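You operate a simulated robot arm through the tools that you are given. There is no shell and no other tool.

The job below is to be done with a simulated robot arm. You get a single attempt, and the scene is never put back.

JOB
Drop the drill table to 10 mm, slide the fence toward the chuck and stand the olive block against it.
Fine: free the table lock, wind, lock it again; the fence goes to its stop; the block goes against the middle of the fence, on the side away from the chuck.

The check looks at the end state, three seconds after you hand in, the way a careful person would. Anything else that was tipped, shoved, dropped, spilled or broken makes it a failure.

ROBOT AND FRAMES
A 6-joint arm with a four-finger gripper, fixed in place. Base frame: the origin is on the floor under the middle of its stand, x ahead of it, y to its left, z up; the work surface is at about z = 0.74. Lengths are in m, angles in degrees, forces in N, time in s.
It reaches about 1.012 m from its shoulder. Its first joint turns from -166.0 to 166.0 degrees. Payload 3.43 kg.
Tool frame: the origin (TCP) lies between the finger pads and is the grasp point; the fingertips stand 0.03 m ahead of it; z points along the fingers, y is the line along which they close. The gripper opens to 0.12 m; its body begins 0.085 m behind the TCP.
Orientation is told as [roll, pitch, yaw] about the base's x, y, z axes, in that order, counted from this pose: with the fingers straight down and closing along the base's y, the tool's x points along the base's -x, its y along +y and its z along -z.

CONTROLS
- The arm moves only by the tool step_arm. Its argument "rows" is one flat list of numbers, 7 for each row, row after row: the finger opening in m, from 0 to 0.12, then the shift along the tool's x, y, z in m, then the turn, a rotation vector about the tool's x, y, z in degrees. In form: [hand, tx, ty, tz, rx, ry, rz, hand, tx, ty, tz, rx, ry, rz, ...]. A call has 1 to 20 rows; each row shifts and turns the commanded pose from where the row before left it, along the tool's axes as they then stand. A row lasts 0.2 s, in which the tool goes at most 0.05 m and 8.6 degrees; a call with a longer step from one row to the next is refused whole, and so is a gripper value outside its range. A pose out of reach is approached as far as the arm can. The call stops where the force on the tool passes 90 N (or 10 N more than at its start, if that is more) or the arm is blocked; 0.2 s more then pass. The fingers move at their own pace (about 0.1362 m/s each) and stop on an object; they squeeze with about 44 N. The grip force told is the motor's: it shows also when the fingers shut on nothing. Time passes only in rows, and 0.2 s behind the last, so rows that do not move let the fingers close. The reply holds the time, the measured pose of the TCP, the force on the tool along the base axes, the opening and the grip force, in the units named above and with some noise, with the torque about the TCP (base axes, N m) and any sound that the robot's microphone picked up, and new pictures: "views" is both (left out), scene, wrist or none.
- Cameras (640 x 400 px; columns grow to the right, rows downward): "scene" is fixed at [0.2195, 0.6512, 1.4524]; the picture's right is [-0.90, -0.44, 0.00], its down [-0.42, 0.85, -0.32] and it looks along [0.14, -0.28, -0.95] (base axes); focal length 221 px, centre (320, 200). "wrist" rides on the gripper at [0.071, -0.017, -0.121] in the tool frame; the picture's right is [0.23, 0.97, 0.00], its down [-0.81, 0.19, -0.55] and it looks along [-0.54, 0.13, 0.83] (tool axes); focal length 275 px, centre (320, 200). There is no depth. A picture from a camera that has moved, and an enlarged one, comes with that camera's place and axes in the base frame and with its lens.
- inspect(camera, box): a new picture of the part [left, top, right, bottom] of that camera's present view, enlarged. No time passes.
- job_done(): hands the job in; it is judged then, once.

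Nothing tells you positions but the pictures and the camera data. Unless the task says otherwise, let go and move clear before handing in.

The tools are called after ">>>" as name(argument=value, ...) on one line, values as JSON. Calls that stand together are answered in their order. step_arm: Moves the arm, as the interface text tells. Its arguments: {"type":"object","properties":{"rows":{"type":"array"},"views":{"type":"string","enum":["both","scene","wrist","none"]}},"required":["rows"]} The other tools are called the same way: inspect (camera, box) takes an enlarged picture of a part of a camera's view; job_done () hands the job in.

At the start:

```text
t: 0.0
tool_pos: [0.2249, 0.5051, 1.1788]
tool_rot: [0.0, 0.1, 0.1]
contact_force: [1.1, 0.6, 0.4]
wrist_torque: [0.01, 0.01, 0.01]
gripper_width: 0.12
grip_force: 0.0
```

scene: 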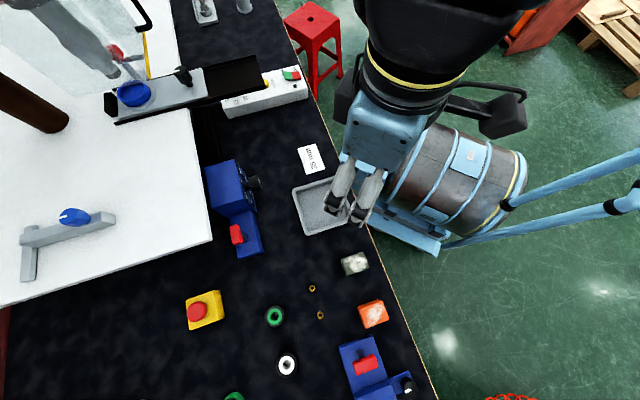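
wrist: 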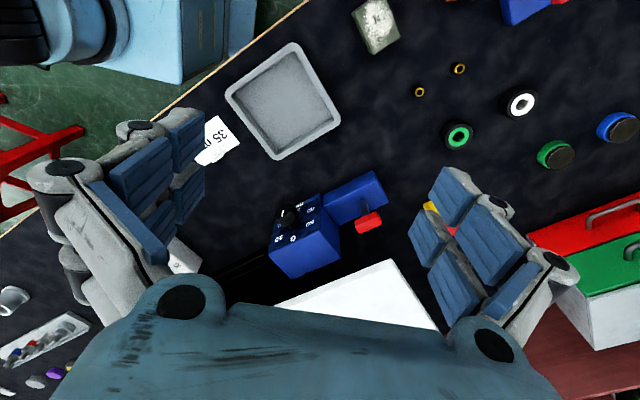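

I see a bench with a white table (probably the drill table), blue control boxes with a dial and red switch, a fence-like grey bar, and several small objects. I'll look at the pictures enlarged before I move anything.

>>> inspect(camera="scene", box=[0, 0, 320, 200])

>>> inspect(camera="scene", box=[0, 140, 320, 400])

>>> inspect(camera="scene", box=[180, 140, 340, 240])

>>> inspect(camera="scene", box=[260, 240, 460, 400])

>>> inspect(camera="wrist", box=[220, 140, 460, 290])

```text
2.00 times, centred on (160, 100) of scene
camera zoom: at [0.2195, 0.6512, 1.4524], right [-0.9, -0.44, 0.0], down [-0.42, 0.85, -0.32], along [0.14, -0.28, -0.95], focal length 441 px, centre (640, 400)
```

zoom: 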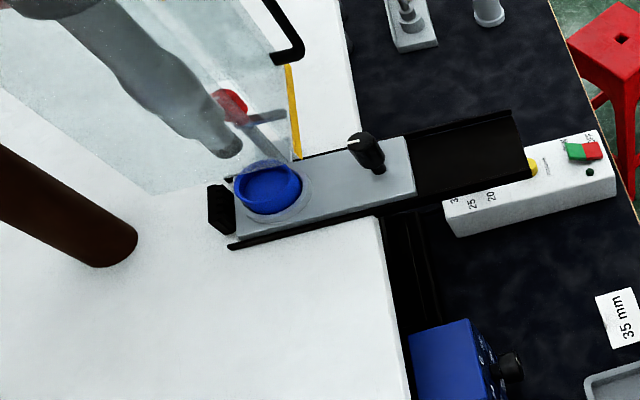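

```text
1.54 times, centred on (160, 270) of scene
camera zoom: at [0.2195, 0.6512, 1.4524], right [-0.9, -0.44, 0.0], down [-0.42, 0.85, -0.32], along [0.14, -0.28, -0.95], focal length 339 px, centre (566, 92)
```

zoom: 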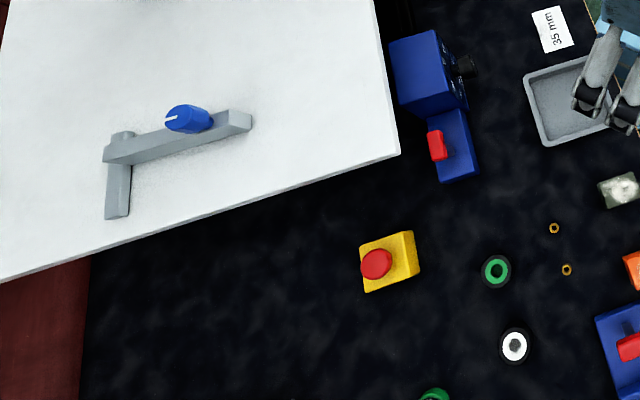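

```text
4.00 times, centred on (260, 190) of scene
camera zoom: at [0.2195, 0.6512, 1.4524], right [-0.9, -0.44, 0.0], down [-0.42, 0.85, -0.32], along [0.14, -0.28, -0.95], focal length 882 px, centre (560, 240)
```

zoom: 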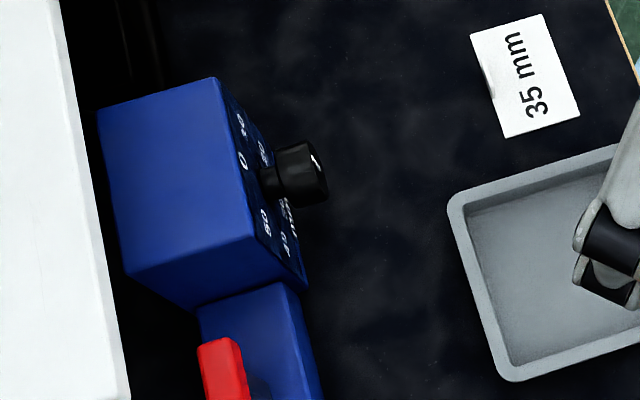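

```text
2.50 times, centred on (360, 320) of scene
camera zoom: at [0.2195, 0.6512, 1.4524], right [-0.9, -0.44, 0.0], down [-0.42, 0.85, -0.32], along [0.14, -0.28, -0.95], focal length 552 px, centre (220, -100)
```

zoom: 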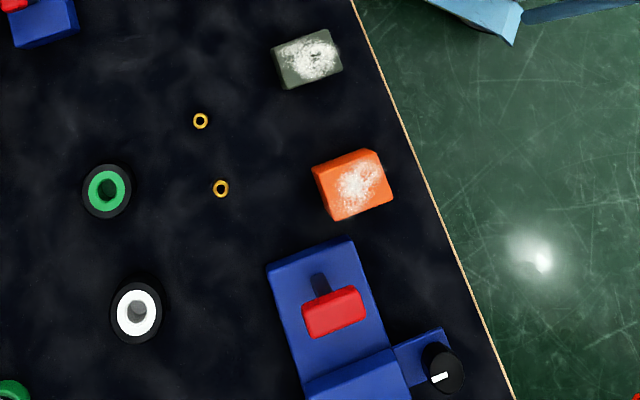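

```text
2.67 times, centred on (340, 215) of wrist
camera zoom: at [0.1526, 0.4885, 1.2996], right [-0.23, 0.97, 0.0], down [0.81, 0.19, 0.55], along [0.54, 0.13, -0.83], focal length 734 px, centre (267, 160)
```

zoom: 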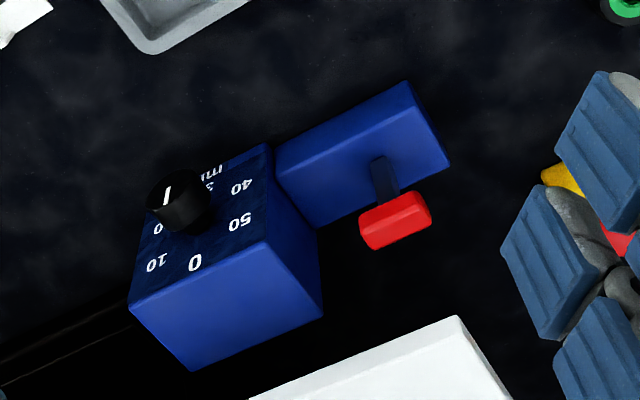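

The job's machine seems to be the white-topped table, with a blue box carrying a millimetre dial, and a red lever beside it. Next I'll tilt the wrist camera forward to survey the whole machine before touching anything.

>>> step_arm(rows=[0.12, 0, 0, 0, 0, -8, 0, 0.12, 0, 0, 0, 0, -8, 0, 0.12, 0, 0, 0, 0, -8, 0], views="both")

```text
t: 0.8
tool_pos: [0.2104, 0.5056, 1.1817]
tool_rot: [0.0, -24.9, 0.1]
contact_force: [-0.1, 0.0, -0.6]
wrist_torque: [0.02, 0.06, 0.0]
gripper_width: 0.12
grip_force: 0.0
camera wrist: at [0.0946, 0.4883, 1.2607], right [-0.21, 0.97, -0.1], down [0.51, 0.19, 0.84], along [0.84, 0.13, -0.53], focal length 275 px, centre (320, 200)
```

scene: 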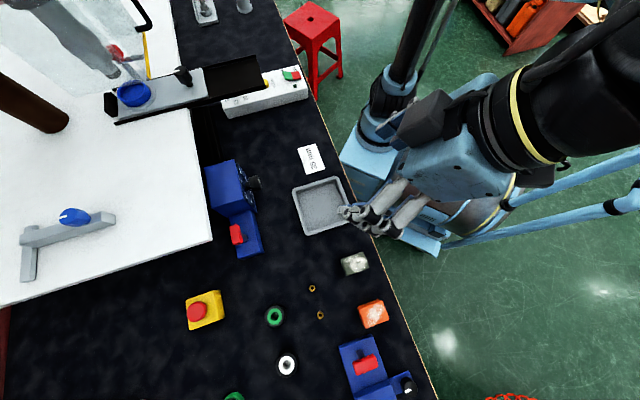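
wrist: 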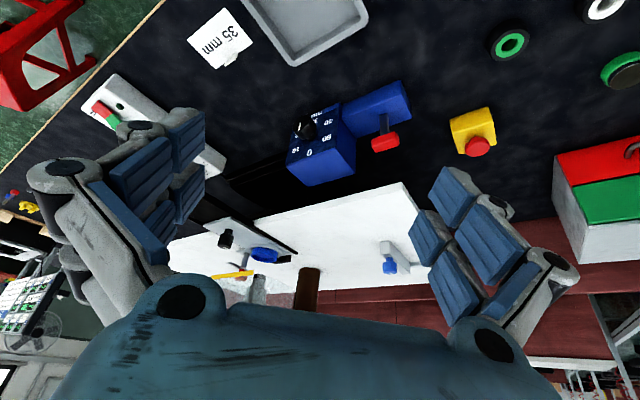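

The machine stands ahead at x ≈ 0.5–1.1, with a dial box, red lever, clear guard, column and a grey L-shaped piece on the white table. I'll enlarge parts of this view to read the details.

>>> inspect(camera="wrist", box=[160, 180, 420, 310])

>>> inspect(camera="wrist", box=[60, 70, 240, 190])

>>> inspect(camera="wrist", box=[260, 70, 440, 190])

>>> inspect(camera="wrist", box=[400, 0, 640, 280])

>>> inspect(camera="scene", box=[0, 0, 200, 140])

```text
2.46 times, centred on (290, 245) of wrist
camera zoom: at [0.0946, 0.4883, 1.2607], right [-0.21, 0.97, -0.1], down [0.51, 0.19, 0.84], along [0.84, 0.13, -0.53], focal length 678 px, centre (394, 89)
```

zoom: 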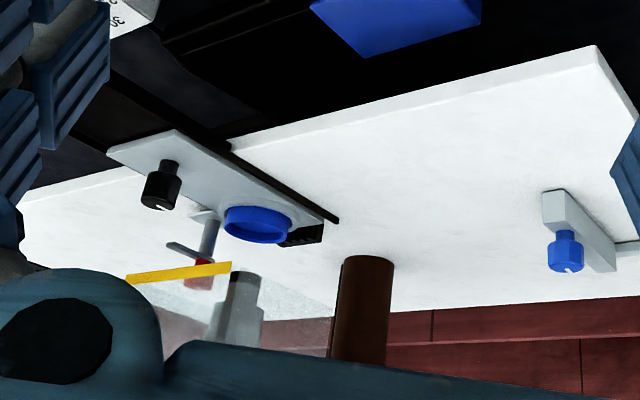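

```text
3.33 times, centred on (150, 130) of wrist
camera zoom: at [0.0946, 0.4883, 1.2607], right [-0.21, 0.97, -0.1], down [0.51, 0.19, 0.84], along [0.84, 0.13, -0.53], focal length 918 px, centre (887, 433)
```

zoom: 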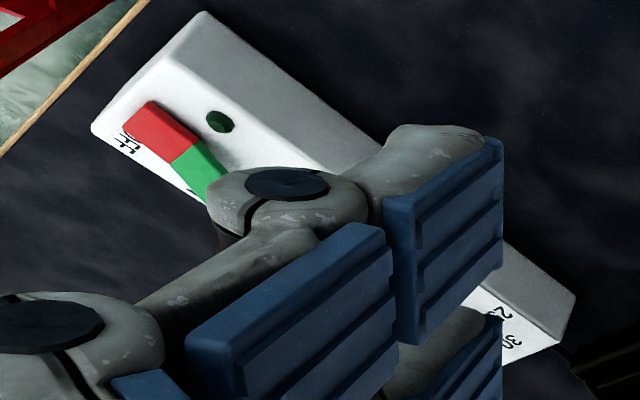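

```text
3.33 times, centred on (350, 130) of wrist
camera zoom: at [0.0946, 0.4883, 1.2607], right [-0.21, 0.97, -0.1], down [0.51, 0.19, 0.84], along [0.84, 0.13, -0.53], focal length 918 px, centre (220, 433)
```

zoom: 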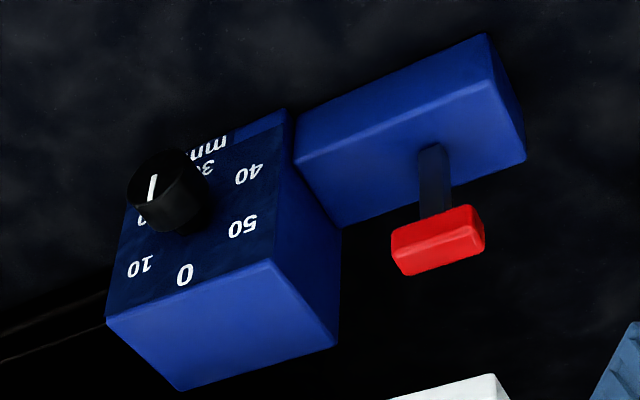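

```text
1.43 times, centred on (520, 140) of wrist
camera zoom: at [0.0946, 0.4883, 1.2607], right [-0.21, 0.97, -0.1], down [0.51, 0.19, 0.84], along [0.84, 0.13, -0.53], focal length 393 px, centre (34, 286)
```

zoom: 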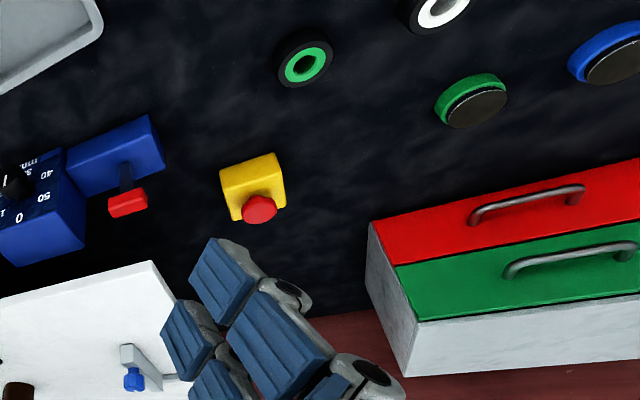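

```text
2.86 times, centred on (100, 70) of scene
camera zoom: at [0.2195, 0.6512, 1.4524], right [-0.9, -0.44, 0.0], down [-0.42, 0.85, -0.32], along [0.14, -0.28, -0.95], focal length 630 px, centre (949, 571)
```

zoom: 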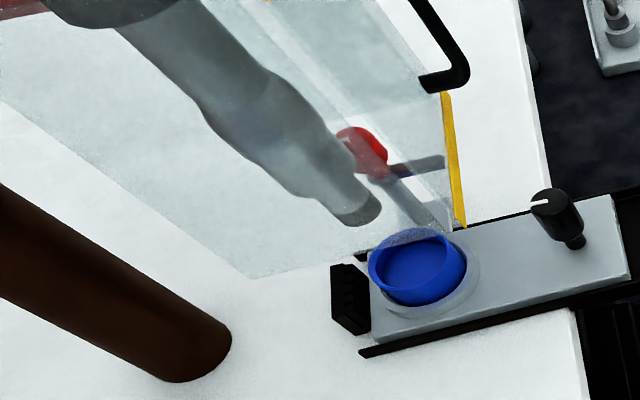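

The white slab seems to be raised (its corner is at about z 0.94), with the chuck near (0.89, 0.46, 1.04). I'll lift and move forward for a better overhead look at the table, fence and dial.

>>> step_arm(rows=[0.12, 0, 0, 0, 0, 8, 0, 0.12, 0, 0, 0, 0, 8, 0, 0.12, 0, 0, 0, 0, 8, 0, 0.12, -0.035, 0, -0.03, 0, 0, 0, 0.12, -0.035, 0, -0.03, 0, 0, 0, 0.12, -0.035, 0, -0.03, 0, 0, 0, 0.12, -0.035, 0, -0.03, 0, 0, 0], views="both")

```text
t: 2.4
tool_pos: [0.3492, 0.5012, 1.305]
tool_rot: [0.2, -0.6, 0.1]
contact_force: [0.2, -0.1, 0.2]
wrist_torque: [0.04, 0.01, -0.03]
gripper_width: 0.1198
grip_force: 0.1
camera wrist: at [0.2755, 0.485, 1.4245], right [-0.23, 0.97, 0.0], down [0.8, 0.19, 0.56], along [0.55, 0.13, -0.83], focal length 275 px, centre (320, 200)
```

scene: 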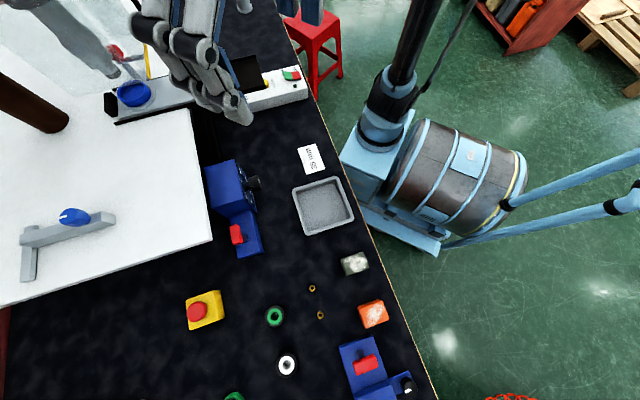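
wrist: 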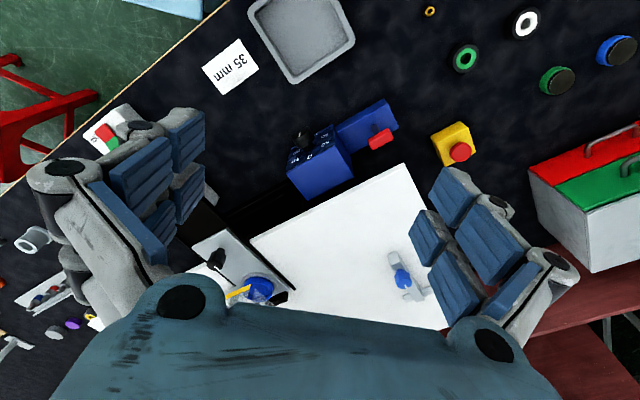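

The hand hides the far part of the table in this view. I'll turn the tool half round about its own axis so that the camera sits on the far side with the far part of the scene in clear view, then tilt forward.

>>> step_arm(rows=[0.12, 0, 0, 0, 0, 0, 8.5, 0.12, 0, 0, 0, 0, 0, 8.5, 0.12, 0, 0, 0, 0, 0, 8.5, 0.12, 0, 0, 0, 0, 0, 8.5, 0.12, 0, 0, 0, 0, 0, 8.5, 0.12, 0, 0, 0, 0, 0, 8.5, 0.12, 0, 0, 0, 0, 0, 8.5, 0.12, 0, 0, 0, 0, 0, 8.5, 0.12, 0, 0, 0, 0, 0, 8.5, 0.12, 0, 0, 0, 0, 0, 8.5], views="wrist")

```text
t: 4.6
tool_pos: [0.3497, 0.5044, 1.3032]
tool_rot: [0.7, 0.0, -85.1]
contact_force: [-0.3, 0.5, 0.0]
wrist_torque: [-0.01, 0.01, 0.03]
gripper_width: 0.1202
grip_force: 0.0
camera wrist: at [0.325, 0.5745, 1.4236], right [0.95, 0.31, 0.01], down [0.25, -0.79, 0.55], along [0.18, -0.52, -0.83], focal length 275 px, centre (320, 200)
```

wrist: 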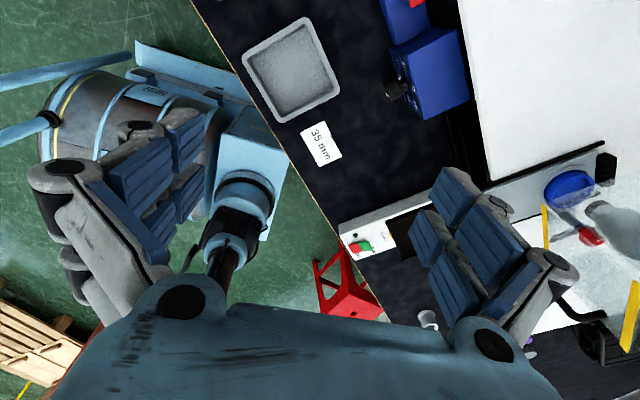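

The camera now faces the robot's stand and the black-railed slide at the right. I'll continue the turn and tilt the fingers forward.

>>> step_arm(rows=[0.12, 0, 0, 0, 0, 0, 8.5, 0.12, 0, 0, 0, 0, 0, 8.5, 0.12, 0, 0, 0, 0, 0, 8.5, 0.12, 0, 0, 0, 0, 0, 8.5, 0.12, 0, 0, 0, 0, 0, 8.5, 0.12, 0, 0, 0, 0, 0, 8.5, 0.12, 0, 0, 0, 0, 0, 8.5, 0.12, 0, 0, 0, 0, 0, 8.5, 0.12, 0, 0, 0, 0, 0, 8.5, 0.12, 0, 0, 0, 0, 0, 8.5, 0.12, 0, 0, 0, 0, 0, 8.5, 0.12, 0, 0, 0, 0, 8.5, 0, 0.12, 0, 0, 0, 0, 8.5, 0, 0.12, 0, 0, 0, 0, 8.5, 0, 0.12, 0, 0, 0, 0, 8.5, 0, 0.12, 0, 0, 0, 0, 8.5, 0, 0.12, 0, 0, 0, 0, 8.5, 0], views="both")

```text
t: 8.2
tool_pos: [0.516, 0.4379, 1.3035]
tool_rot: [-4.2, 51.5, -118.3]
contact_force: [0.3, 0.1, 0.8]
wrist_torque: [-0.03, 0.01, 0.02]
gripper_width: 0.1201
grip_force: 0.1
out of reach, approached as far as the arm can: row 2, 3, 4, 5, 6, 7, 8, 9, 10, 11
camera wrist: at [0.4834, 0.3968, 1.434], right [0.95, -0.28, 0.13], down [-0.23, -0.93, -0.3], along [0.21, 0.25, -0.94], focal length 275 px, centre (320, 200)
```

scene: 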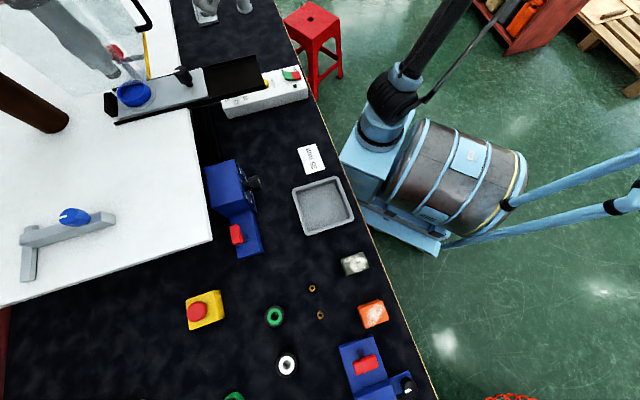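
wrist: 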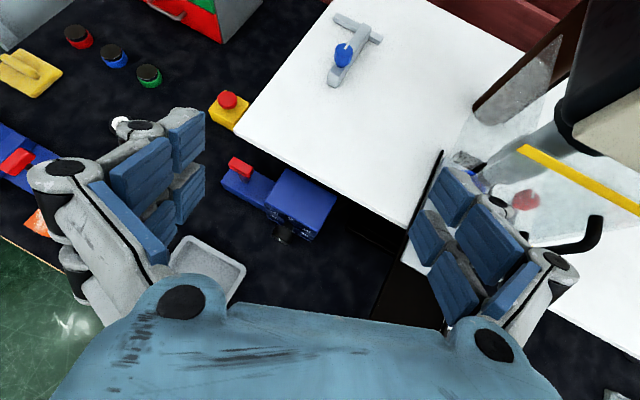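

This view is good: the white table carries a T-shaped/L-shaped grey piece with a blue knob, and the dial box and red lever are beside it. I'll enlarge it.

>>> inspect(camera="wrist", box=[200, 0, 440, 140])

>>> inspect(camera="wrist", box=[200, 130, 420, 270])

>>> inspect(camera="wrist", box=[400, 60, 640, 300])

>>> inspect(camera="wrist", box=[0, 0, 240, 220])

```text
2.67 times, centred on (320, 70) of wrist
camera zoom: at [0.4834, 0.3968, 1.434], right [0.95, -0.28, 0.13], down [-0.23, -0.93, -0.3], along [0.21, 0.25, -0.94], focal length 734 px, centre (320, 547)
```

zoom: 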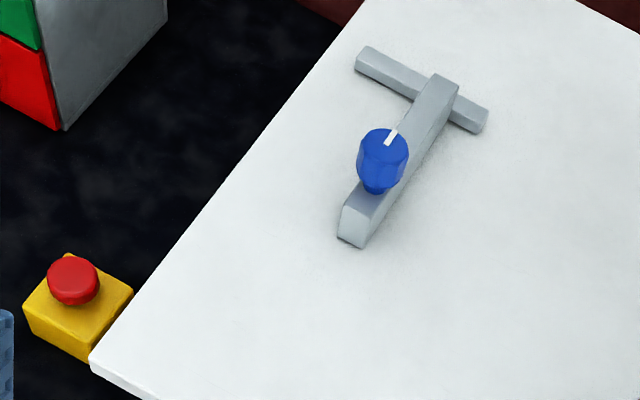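

```text
2.86 times, centred on (310, 200) of wrist
camera zoom: at [0.4834, 0.3968, 1.434], right [0.95, -0.28, 0.13], down [-0.23, -0.93, -0.3], along [0.21, 0.25, -0.94], focal length 786 px, centre (349, 200)
```

zoom: 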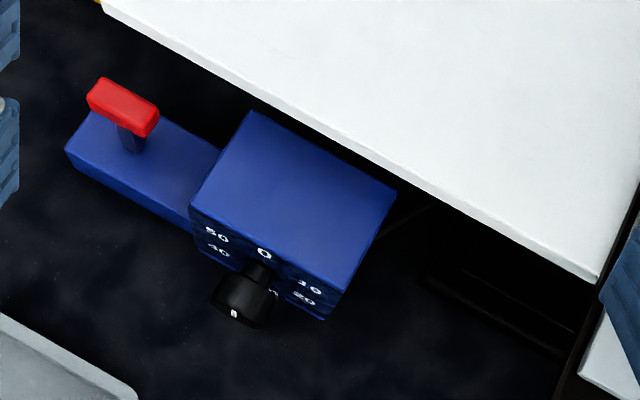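

```text
1.67 times, centred on (520, 180) of wrist
camera zoom: at [0.4834, 0.3968, 1.434], right [0.95, -0.28, 0.13], down [-0.23, -0.93, -0.3], along [0.21, 0.25, -0.94], focal length 459 px, centre (-13, 233)
```

zoom: 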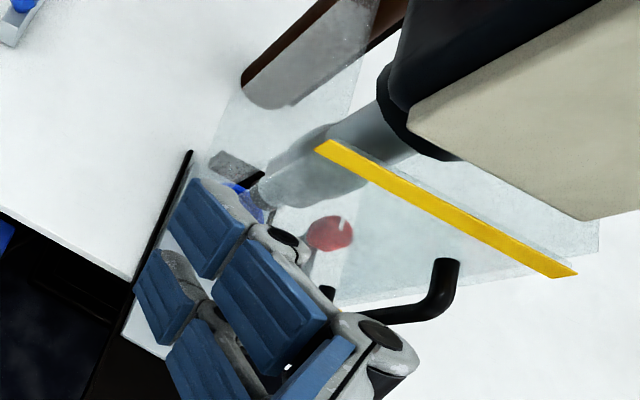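

```text
1.82 times, centred on (120, 110) of wrist
camera zoom: at [0.4834, 0.3968, 1.434], right [0.95, -0.28, 0.13], down [-0.23, -0.93, -0.3], along [0.21, 0.25, -0.94], focal length 500 px, centre (684, 364)
```

zoom: 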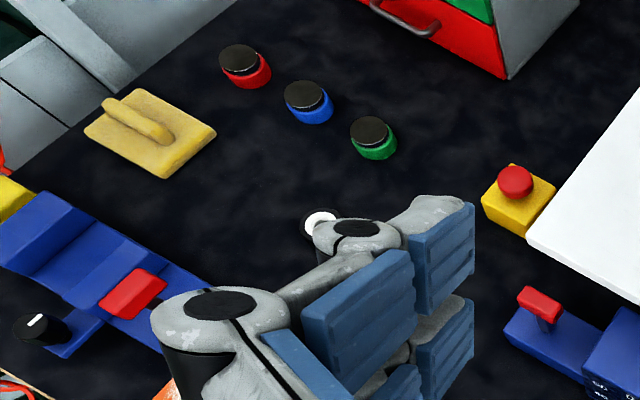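

I take the grey T on the white table to be the fence (long bar with the blue knob, sliding along its short rail toward the chuck). The blue box on the bench carries the height dial, and the red lever next to it looks like the table lock. I'll check where the commanded pose stands with an idle row.

>>> step_arm(rows=[0.12, 0, 0, 0, 0, 0, 0], views="none")

```text
t: 8.6
tool_pos: [0.5139, 0.4368, 1.3035]
tool_rot: [-4.3, 51.3, -118.3]
contact_force: [0.1, -0.7, 0.9]
wrist_torque: [-0.02, 0.0, -0.04]
gripper_width: 0.1201
grip_force: 0.0
```

The commanded pose follows the measured one. I'll pull back toward the robot and tilt up a bit to look at the dial and lever from the front.

>>> step_arm(rows=[0.12, -0.0355, -0.018, -0.011, 0, 0, 0, 0.12, -0.0355, -0.018, -0.011, 0, 0, 0, 0.12, -0.0355, -0.018, -0.011, 0, 0, 0, 0.12, -0.0355, -0.018, -0.011, 0, 0, 0, 0.12, -0.0355, -0.018, -0.011, 0, 0, 0, 0.12, 0, 0, 0, 0, 8, 0, 0.12, 0, 0, 0, 0, 8, 0], views="both")

```text
t: 10.2
tool_pos: [0.4064, 0.3116, 1.2035]
tool_rot: [-5.0, 67.2, -119.2]
contact_force: [-0.1, 1.4, 0.7]
wrist_torque: [0.02, 0.04, -0.02]
gripper_width: 0.1201
grip_force: 0.1
out of reach, approached as far as the arm can: row 3, 4, 5
camera wrist: at [0.3585, 0.2418, 1.3157], right [0.93, -0.33, 0.18], down [-0.18, -0.82, -0.54], along [0.32, 0.47, -0.82], focal length 275 px, centre (320, 200)
```

scene: 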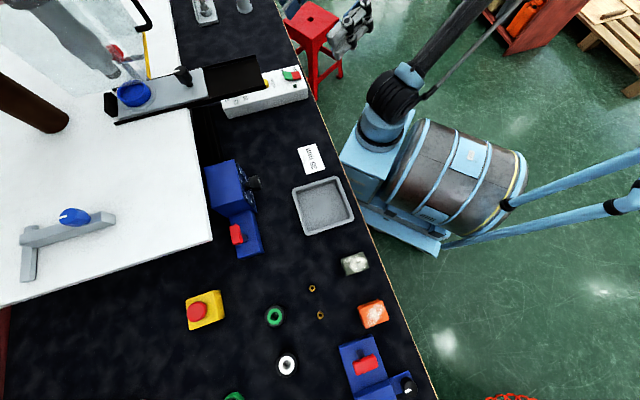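
wrist: 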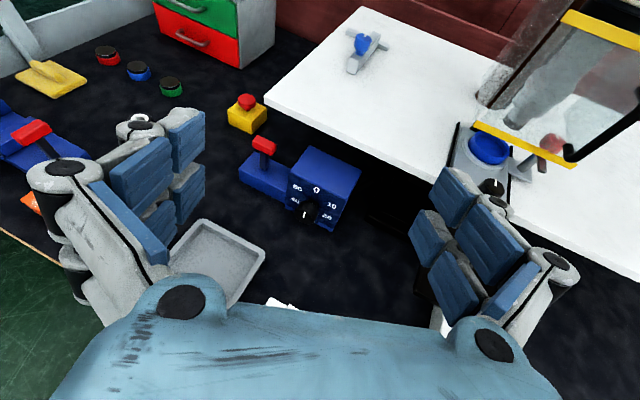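

>>> inspect(camera="wrist", box=[230, 120, 390, 240])

>>> inspect(camera="wrist", box=[300, 0, 460, 100])

>>> inspect(camera="wrist", box=[400, 0, 640, 260])

>>> inspect(camera="wrist", box=[0, 0, 300, 260])

>>> inspect(camera="scene", box=[280, 0, 440, 120])

```text
3.33 times, centred on (310, 180) of wrist
camera zoom: at [0.3585, 0.2418, 1.3157], right [0.93, -0.33, 0.18], down [-0.18, -0.82, -0.54], along [0.32, 0.47, -0.82], focal length 918 px, centre (353, 267)
```

zoom: 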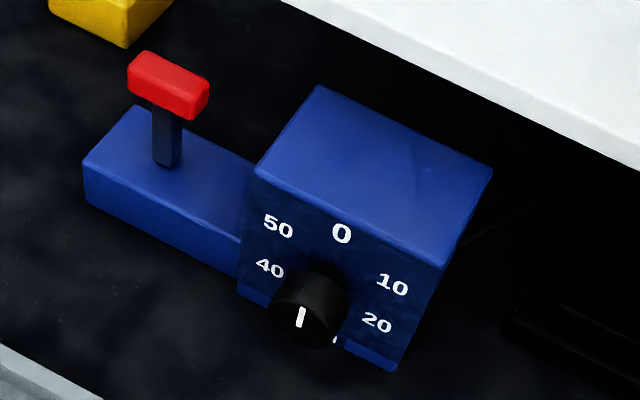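

```text
4.00 times, centred on (380, 50) of wrist
camera zoom: at [0.3585, 0.2418, 1.3157], right [0.93, -0.33, 0.18], down [-0.18, -0.82, -0.54], along [0.32, 0.47, -0.82], focal length 1101 px, centre (80, 800)
```

zoom: 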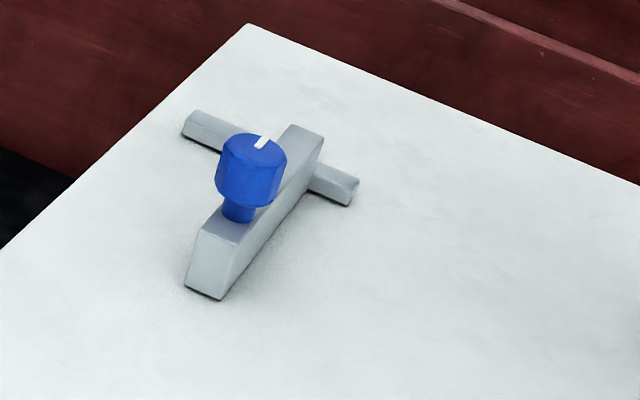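

```text
1.54 times, centred on (520, 130) of wrist
camera zoom: at [0.3585, 0.2418, 1.3157], right [0.93, -0.33, 0.18], down [-0.18, -0.82, -0.54], along [0.32, 0.47, -0.82], focal length 424 px, centre (12, 308)
```

zoom: 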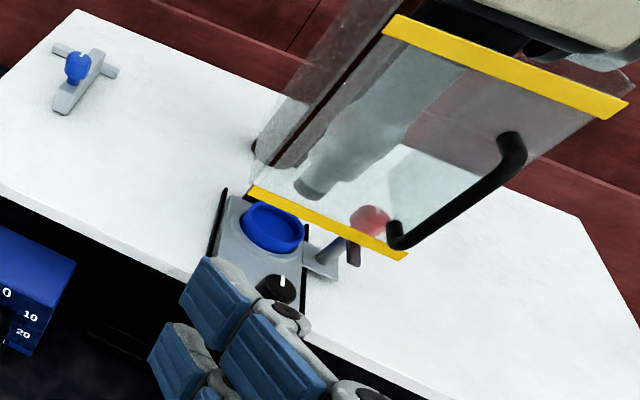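

```text
1.54 times, centred on (150, 130) of wrist
camera zoom: at [0.3585, 0.2418, 1.3157], right [0.93, -0.33, 0.18], down [-0.18, -0.82, -0.54], along [0.32, 0.47, -0.82], focal length 424 px, centre (582, 308)
```

zoom: 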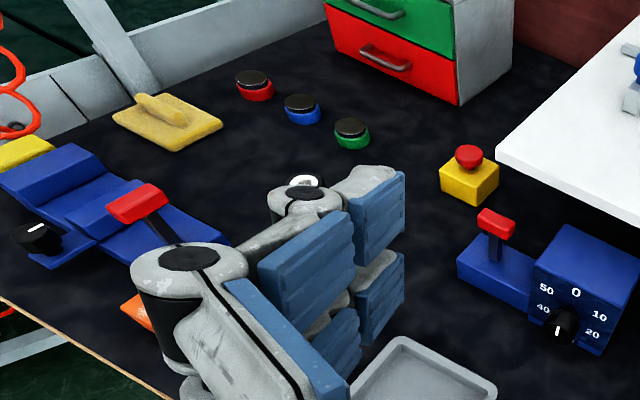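

```text
3.33 times, centred on (360, 60) of scene
camera zoom: at [0.2195, 0.6512, 1.4524], right [-0.9, -0.44, 0.0], down [-0.42, 0.85, -0.32], along [0.14, -0.28, -0.95], focal length 735 px, centre (187, 667)
```

zoom: 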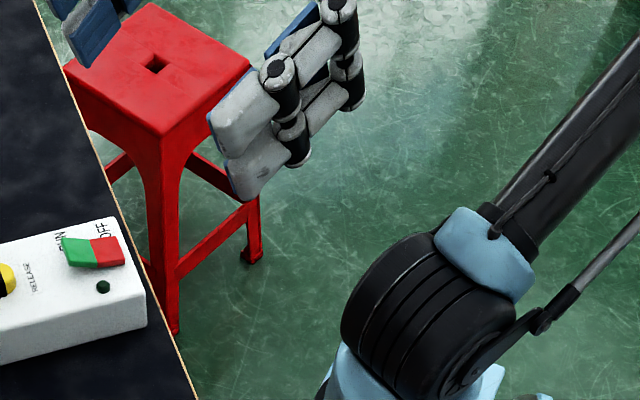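

The dial reads somewhere between 30 and 40 (0 at top, numbers rising clockwise), the knob is at about (0.51, 0.50, 0.81) and the red lever at about (0.46, 0.66, 0.88). The bench runs at 45° to my axes. I'll roll the tool back to its natural side, so the wrist is free, then go closer to look at the lever.

>>> step_arm(rows=[0.12, 0, 0, 0, 0, 0, -8.5, 0.12, 0, 0, 0, 0, 0, -8.5, 0.12, 0, 0, 0, 0, 0, -8.5, 0.12, 0, 0, 0, 0, 0, -8.5, 0.12, 0, 0, 0, 0, 0, -8.5, 0.12, 0, 0, 0, 0, 0, -8.5, 0.12, 0, 0, 0, 0, 0, -8.5, 0.12, 0, 0, 0, 0, 0, -8.5, 0.12, 0, 0, 0, 0, 0, -8.5, 0.12, 0, 0, 0, 0, 0, -8.5, 0.12, 0, 0, 0, 0, 0, -8.5, 0.12, 0, 0, 0, 0, 0, -8.5, 0.12, 0, 0, 0, 0, 0, -8.5, 0.12, 0, 0, 0, 0, 0, -8.5, 0.12, 0, 0, 0, 0, 0, -8.5, 0.12, 0, 0, 0, 0, 0, -8.5, 0.12, 0, 0, 0, 0, 0, -8.5, 0.12, 0, 0, 0, 0, 0, -8.5], views="both")

```text
t: 14.0
tool_pos: [0.4057, 0.3144, 1.205]
tool_rot: [50.0, -53.1, 10.2]
contact_force: [0.9, 0.5, -0.5]
wrist_torque: [-0.01, 0.03, 0.0]
gripper_width: 0.1201
grip_force: 0.1
camera wrist: at [0.3309, 0.1963, 1.185], right [-0.83, 0.48, 0.26], down [0.14, -0.28, 0.95], along [0.53, 0.83, 0.17], focal length 275 px, centre (320, 200)
```

scene: 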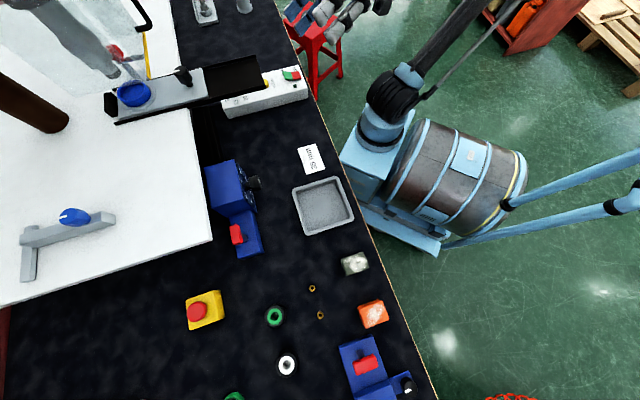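
wrist: 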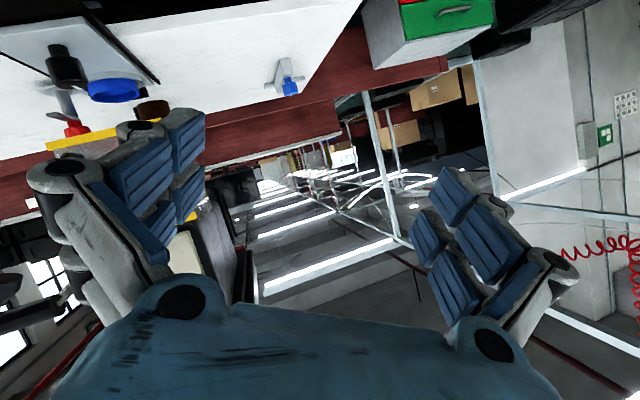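

I'm looking out over the floor now with the table upside-down in view. I'll rotate to a bench-aligned pose (pointing forward and down) and move to about (0.37, 0.52, 0.98) to look at the lever and the dial close up.

>>> step_arm(rows=[0.12, 0, 0, 0, 4.2, 5.23, -2.38, 0.12, 0, 0, 0, 4.2, 5.23, -2.38, 0.12, 0, 0, 0, 4.2, 5.23, -2.38, 0.12, 0, 0, 0, 4.2, 5.23, -2.38, 0.12, 0, 0, 0, 4.2, 5.23, -2.38, 0.12, 0, 0, 0, 4.2, 5.23, -2.38, 0.12, 0.0014, 0.0242, 0.0363, 0, 0, 0, 0.12, 0.0014, 0.0242, 0.0363, 0, 0, 0, 0.12, 0.0014, 0.0242, 0.0363, 0, 0, 0, 0.12, 0.0014, 0.0242, 0.0363, 0, 0, 0, 0.12, 0.0014, 0.0242, 0.0363, 0, 0, 0, 0.12, 0.0014, 0.0242, 0.0363, 0, 0, 0, 0.12, 0.0014, 0.0242, 0.0363, 0, 0, 0], views="both")

```text
t: 16.8
tool_pos: [0.3651, 0.5218, 0.9784]
tool_rot: [0.1, -30.0, 44.6]
contact_force: [0.3, 0.2, -0.4]
wrist_torque: [0.02, -0.03, 0.01]
gripper_width: 0.1198
grip_force: 0.0
camera wrist: at [0.29, 0.4247, 1.0469], right [-0.83, 0.55, -0.11], down [0.17, 0.44, 0.88], along [0.54, 0.71, -0.45], focal length 275 px, centre (320, 200)
```

scene: 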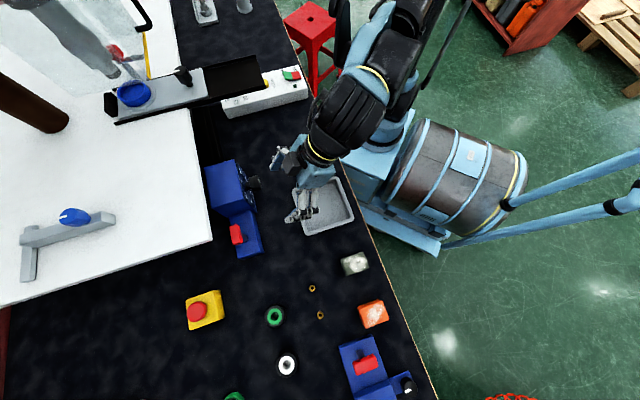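
wrist: 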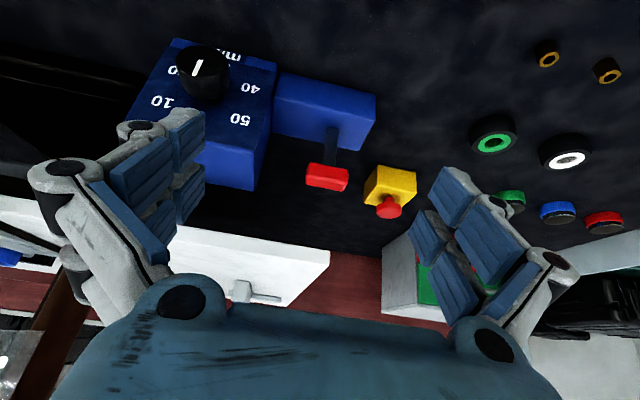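

The pose came out as planned. I'll zoom on the dial and the lever.

>>> inspect(camera="wrist", box=[250, 60, 410, 220])

>>> inspect(camera="wrist", box=[120, 20, 290, 140])

>>> inspect(camera="scene", box=[250, 120, 350, 240])

>>> inspect(camera="scene", box=[200, 190, 280, 260])

```text
2.50 times, centred on (330, 140) of wrist
camera zoom: at [0.29, 0.4247, 1.0469], right [-0.83, 0.55, -0.11], down [0.17, 0.44, 0.88], along [0.54, 0.71, -0.45], focal length 688 px, centre (295, 350)
```

zoom: 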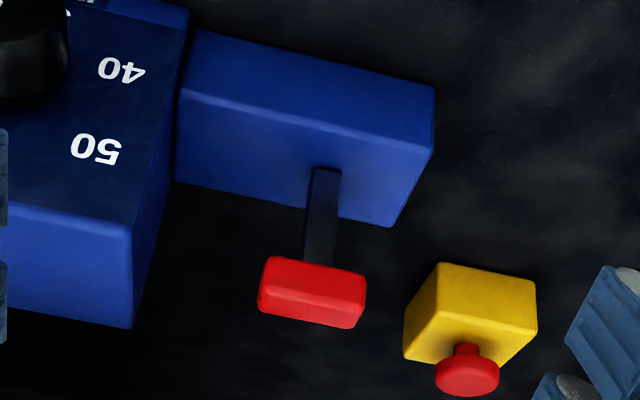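

```text
3.33 times, centred on (205, 80) of wrist
camera zoom: at [0.29, 0.4247, 1.0469], right [-0.83, 0.55, -0.11], down [0.17, 0.44, 0.88], along [0.54, 0.71, -0.45], focal length 918 px, centre (703, 600)
```

zoom: 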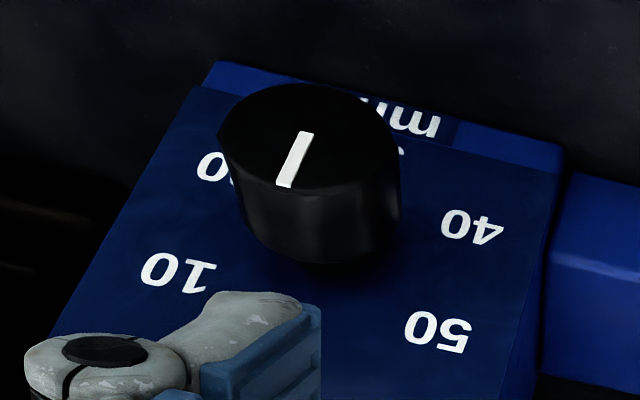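

```text
3.33 times, centred on (300, 180) of scene
camera zoom: at [0.2195, 0.6512, 1.4524], right [-0.9, -0.44, 0.0], down [-0.42, 0.85, -0.32], along [0.14, -0.28, -0.95], focal length 735 px, centre (387, 267)
```

zoom: 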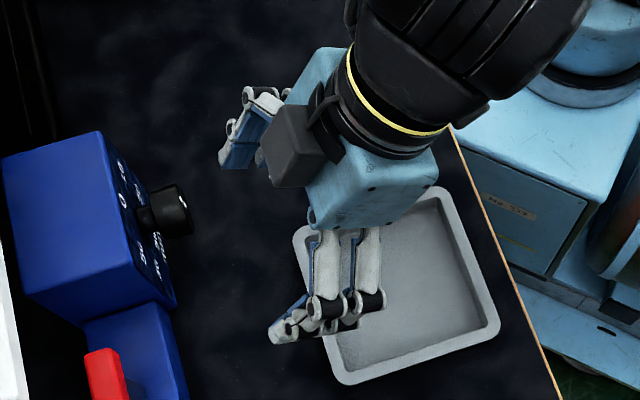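

```text
5.71 times, centred on (240, 225) of scene
camera zoom: at [0.2195, 0.6512, 1.4524], right [-0.9, -0.44, 0.0], down [-0.42, 0.85, -0.32], along [0.14, -0.28, -0.95], focal length 1261 px, centre (777, 57)
```

zoom: 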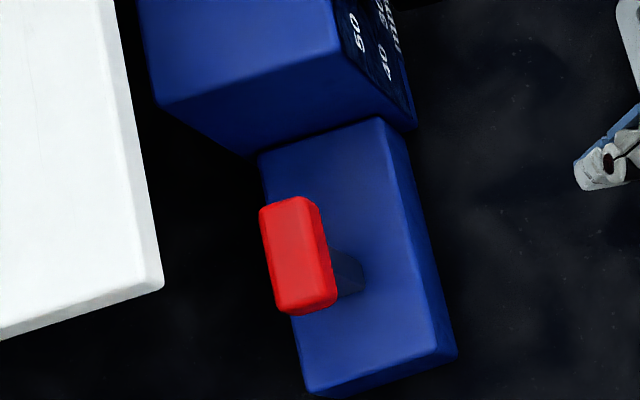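

The lever's stem is vertical at (0.465, 0.662), from about z 0.785 up to its red bar at about z 0.865. The dial's white pointer seems to stand upward, near 0. I'll zoom in much further on the knob face and the lever foot to be sure.

>>> inspect(camera="wrist", box=[170, 35, 240, 85])

>>> inspect(camera="wrist", box=[300, 110, 365, 195])

>>> inspect(camera="scene", box=[225, 215, 260, 245])

>>> inspect(camera="scene", box=[330, 330, 420, 400])

>>> inspect(camera="scene", box=[210, 60, 320, 125])

>>> inspect(camera="wrist", box=[210, 240, 340, 310])

```text
8.00 times, centred on (205, 60) of wrist
camera zoom: at [0.29, 0.4247, 1.0469], right [-0.83, 0.55, -0.11], down [0.17, 0.44, 0.88], along [0.54, 0.71, -0.45], focal length 2202 px, centre (1240, 1320)
```

zoom: 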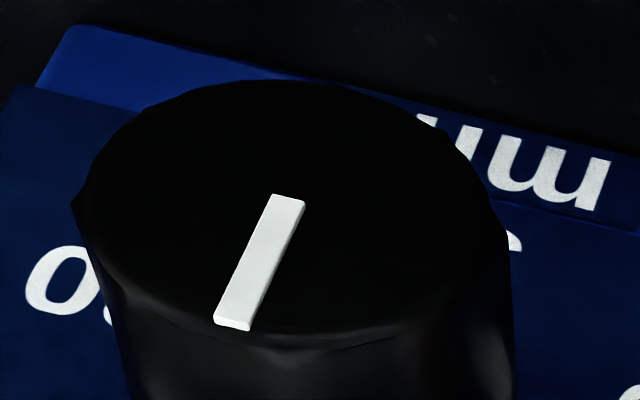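

```text
4.71 times, centred on (332, 152) of wrist
camera zoom: at [0.29, 0.4247, 1.0469], right [-0.83, 0.55, -0.11], down [0.17, 0.44, 0.88], along [0.54, 0.71, -0.45], focal length 1295 px, centre (261, 424)
```

zoom: 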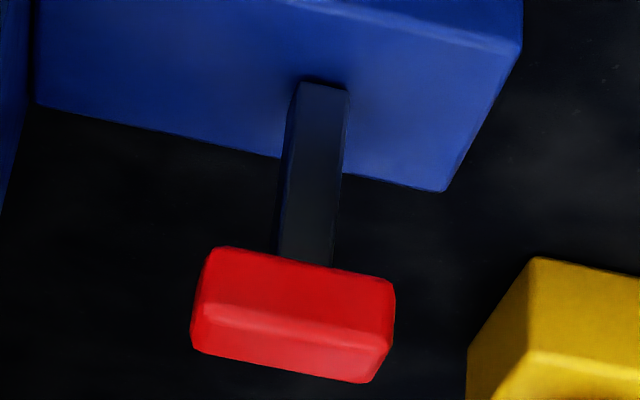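

```text
13.33 times, centred on (242, 230) of scene
camera zoom: at [0.2195, 0.6512, 1.4524], right [-0.9, -0.44, 0.0], down [-0.42, 0.85, -0.32], along [0.14, -0.28, -0.95], focal length 2941 px, centre (1353, -200)
```

zoom: 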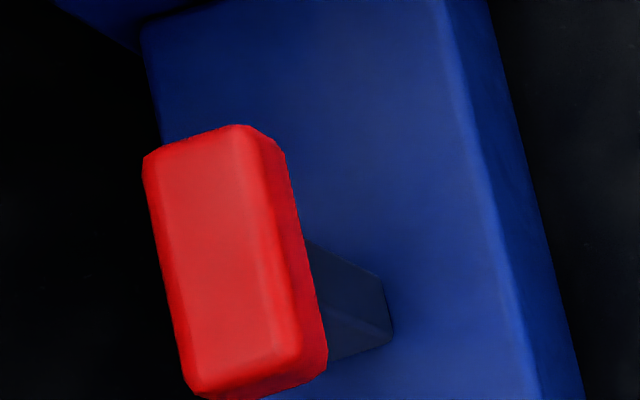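

```text
5.71 times, centred on (375, 365) of scene
camera zoom: at [0.2195, 0.6512, 1.4524], right [-0.9, -0.44, 0.0], down [-0.42, 0.85, -0.32], along [0.14, -0.28, -0.95], focal length 1261 px, centre (6, -743)
```

zoom: 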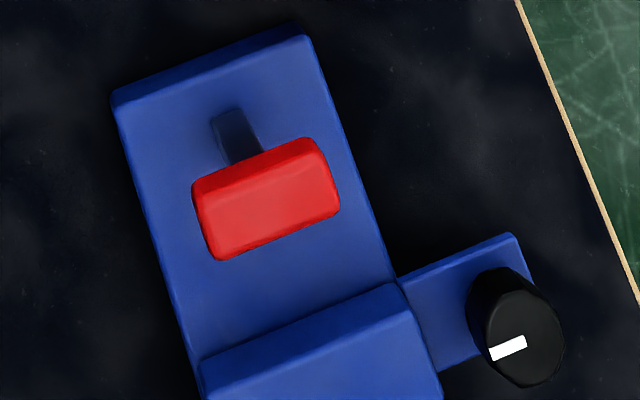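

```text
5.82 times, centred on (265, 92) of scene
camera zoom: at [0.2195, 0.6512, 1.4524], right [-0.9, -0.44, 0.0], down [-0.42, 0.85, -0.32], along [0.14, -0.28, -0.95], focal length 1284 px, centre (640, 826)
```

zoom: 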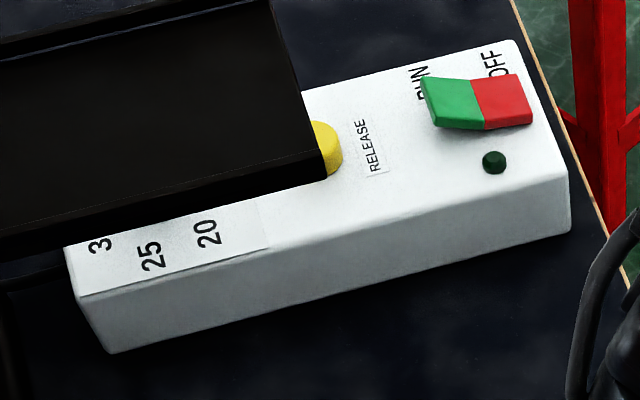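

```text
4.92 times, centred on (275, 275) of wrist
camera zoom: at [0.29, 0.4247, 1.0469], right [-0.83, 0.55, -0.11], down [0.17, 0.44, 0.88], along [0.54, 0.71, -0.45], focal length 1355 px, centre (542, -169)
```

zoom: 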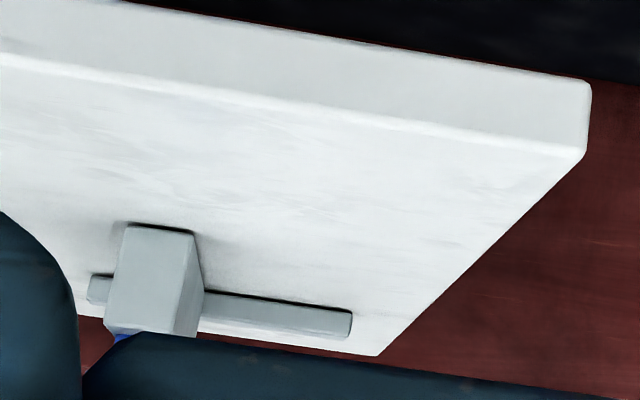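

The pointer is at the top (0), so the dial must be wound to 10 and the table movement will show me the right way round. The lever is a vertical stem with a red crossbar parallel to the bench front. I'll tilt to 45° and bring the open fingers to a standoff in front of the red bar.

>>> step_arm(rows=[0.08, 0, 0, 0, 0, -7.5, 0, 0.08, 0, 0, 0, 0, -7.5, 0, 0.08, -0.0099, 0.0072, 0.03, 0, 0, 0, 0.08, -0.0099, 0.0072, 0.03, 0, 0, 0, 0.08, -0.0099, 0.0072, 0.03, 0, 0, 0, 0.08, -0.0099, 0.0072, 0.03, 0, 0, 0], views="both")

```text
t: 18.2
tool_pos: [0.4272, 0.6232, 0.9211]
tool_rot: [0.0, -45.0, 44.8]
contact_force: [-0.4, -0.5, -0.6]
wrist_torque: [0.01, 0.0, 0.0]
gripper_width: 0.0799
grip_force: 0.1
camera wrist: at [0.3426, 0.5161, 0.9552], right [-0.8, 0.58, -0.16], down [-0.01, 0.26, 0.96], along [0.6, 0.77, -0.21], focal length 275 px, centre (320, 200)
```

scene: 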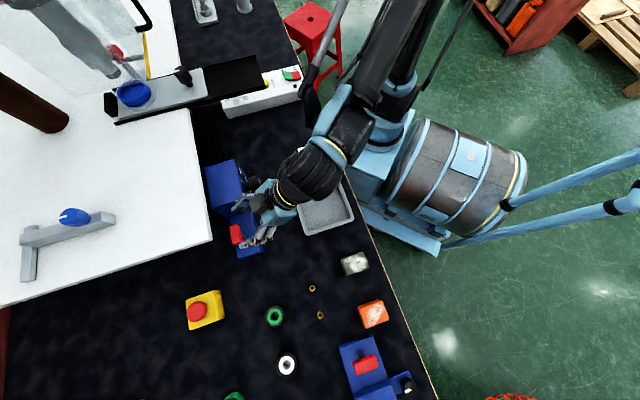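
wrist: 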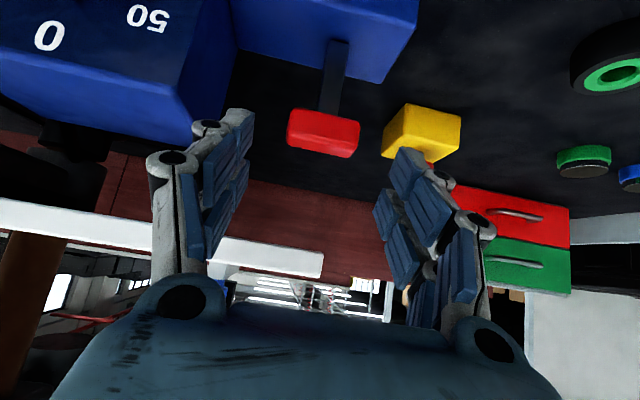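

The red bar is centred between the fingers (it matches my predicted position within a pixel). I'll move straight ahead 80 mm along the tool axis so that the bar lies between the pads.

>>> step_arm(rows=[0.08, 0, 0, 0.02, 0, 0, 0, 0.08, 0, 0, 0.02, 0, 0, 0, 0.08, 0, 0, 0.02, 0, 0, 0, 0.08, 0, 0, 0.02, 0, 0, 0], views="both")

>>> inspect(camera="scene", box=[190, 160, 310, 270])

```text
t: 19.2
tool_pos: [0.4651, 0.663, 0.8646]
tool_rot: [0.0, -45.0, 44.8]
contact_force: [-0.5, -0.6, -0.7]
wrist_torque: [-0.01, 0.02, -0.03]
gripper_width: 0.0799
grip_force: 0.0
camera wrist: at [0.3804, 0.5547, 0.8994], right [-0.8, 0.58, -0.16], down [-0.01, 0.26, 0.96], along [0.6, 0.77, -0.21], focal length 275 px, centre (320, 200)
```

scene: 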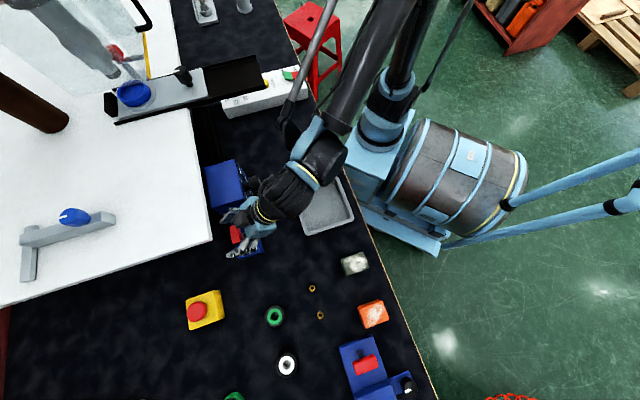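
wrist: 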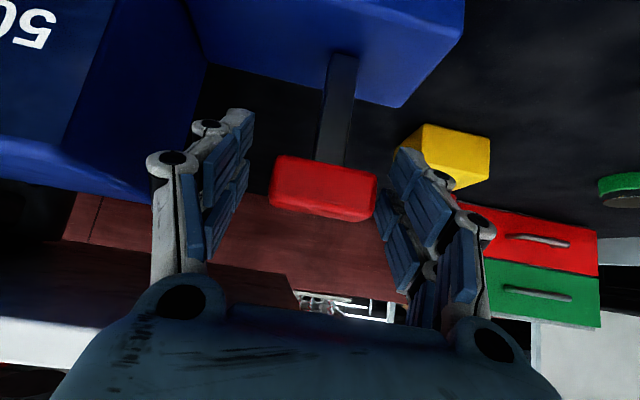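

```text
3.64 times, centred on (250, 215) of scene
camera zoom: at [0.2195, 0.6512, 1.4524], right [-0.9, -0.44, 0.0], down [-0.42, 0.85, -0.32], along [0.14, -0.28, -0.95], focal length 802 px, centre (574, 146)
```

zoom: 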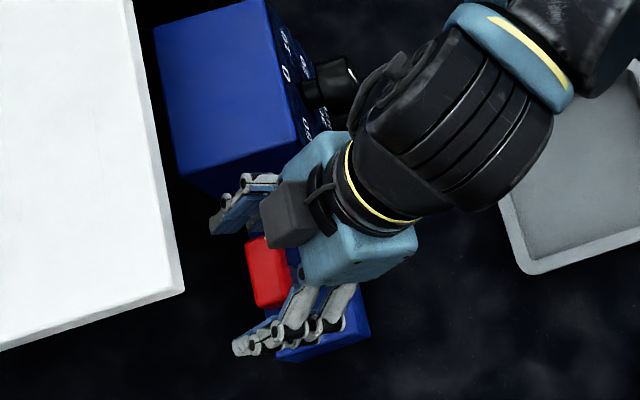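

The bar lies between the pads, about 2 mm off centre. I'll correct that and close the fingers on the bar's ends.

>>> step_arm(rows=[0.07, 0, 0.002, 0, 0, 0, 0, 0.045, 0, 0, 0, 0, 0, 0, 0.045, 0, 0, 0, 0, 0, 0, 0.045, 0, 0, 0, 0, 0, 0], views="wrist")

```text
t: 20.2
tool_pos: [0.4633, 0.6637, 0.8652]
tool_rot: [0.1, -44.9, 44.6]
contact_force: [7.9, -11.1, -0.2]
wrist_torque: [-0.03, -0.11, -0.15]
gripper_width: 0.0529
grip_force: 6.6
camera wrist: at [0.3783, 0.5555, 0.8997], right [-0.8, 0.58, -0.16], down [-0.01, 0.26, 0.96], along [0.6, 0.77, -0.21], focal length 275 px, centre (320, 200)
```

wrist: 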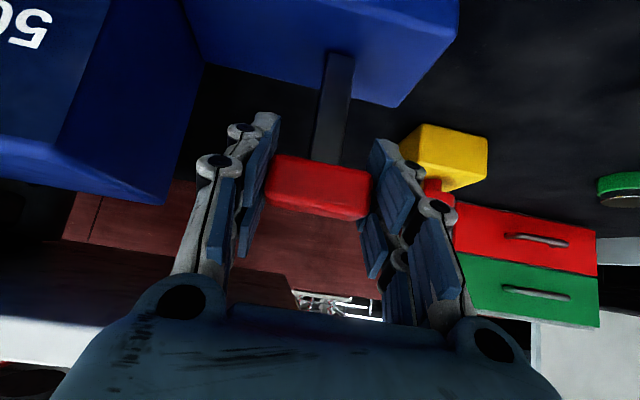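

The fingers have met the bar at 53 mm width, with about 13 N of sideways push, so I'm a little too far left. I'll ease back 1.5 mm, firm up the grip, and then try a small pull toward the robot to feel the lever.

>>> step_arm(rows=[0.045, 0, -0.0015, 0, 0, 0, 0, 0.03, 0, -0.0005, 0, 0, 0, 0, 0.03, 0, 0, 0, 0, 0, 0], views="none")

```text
t: 21.0
tool_pos: [0.4632, 0.6622, 0.8643]
tool_rot: [0.1, -44.9, 44.7]
contact_force: [0.3, -9.5, -17.5]
wrist_torque: [0.05, 0.13, 0.2]
gripper_width: 0.0504
grip_force: 44.6
```

>>> step_arm(rows=[0.03, 0.0035, 0, -0.0035, 0, 0, 0], views="wrist")

```text
t: 21.4
tool_pos: [0.4614, 0.6595, 0.8658]
tool_rot: [0.0, -45.1, 44.8]
contact_force: [22.1, 8.3, -3.0]
wrist_torque: [1.01, -0.97, 0.16]
gripper_width: 0.0505
grip_force: 45.3
camera wrist: at [0.3766, 0.5522, 0.9003], right [-0.8, 0.58, -0.16], down [-0.01, 0.26, 0.96], along [0.6, 0.77, -0.21], focal length 275 px, centre (320, 200)
```

wrist: 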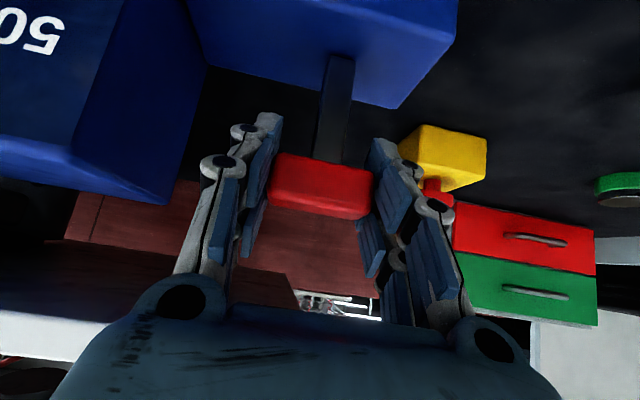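

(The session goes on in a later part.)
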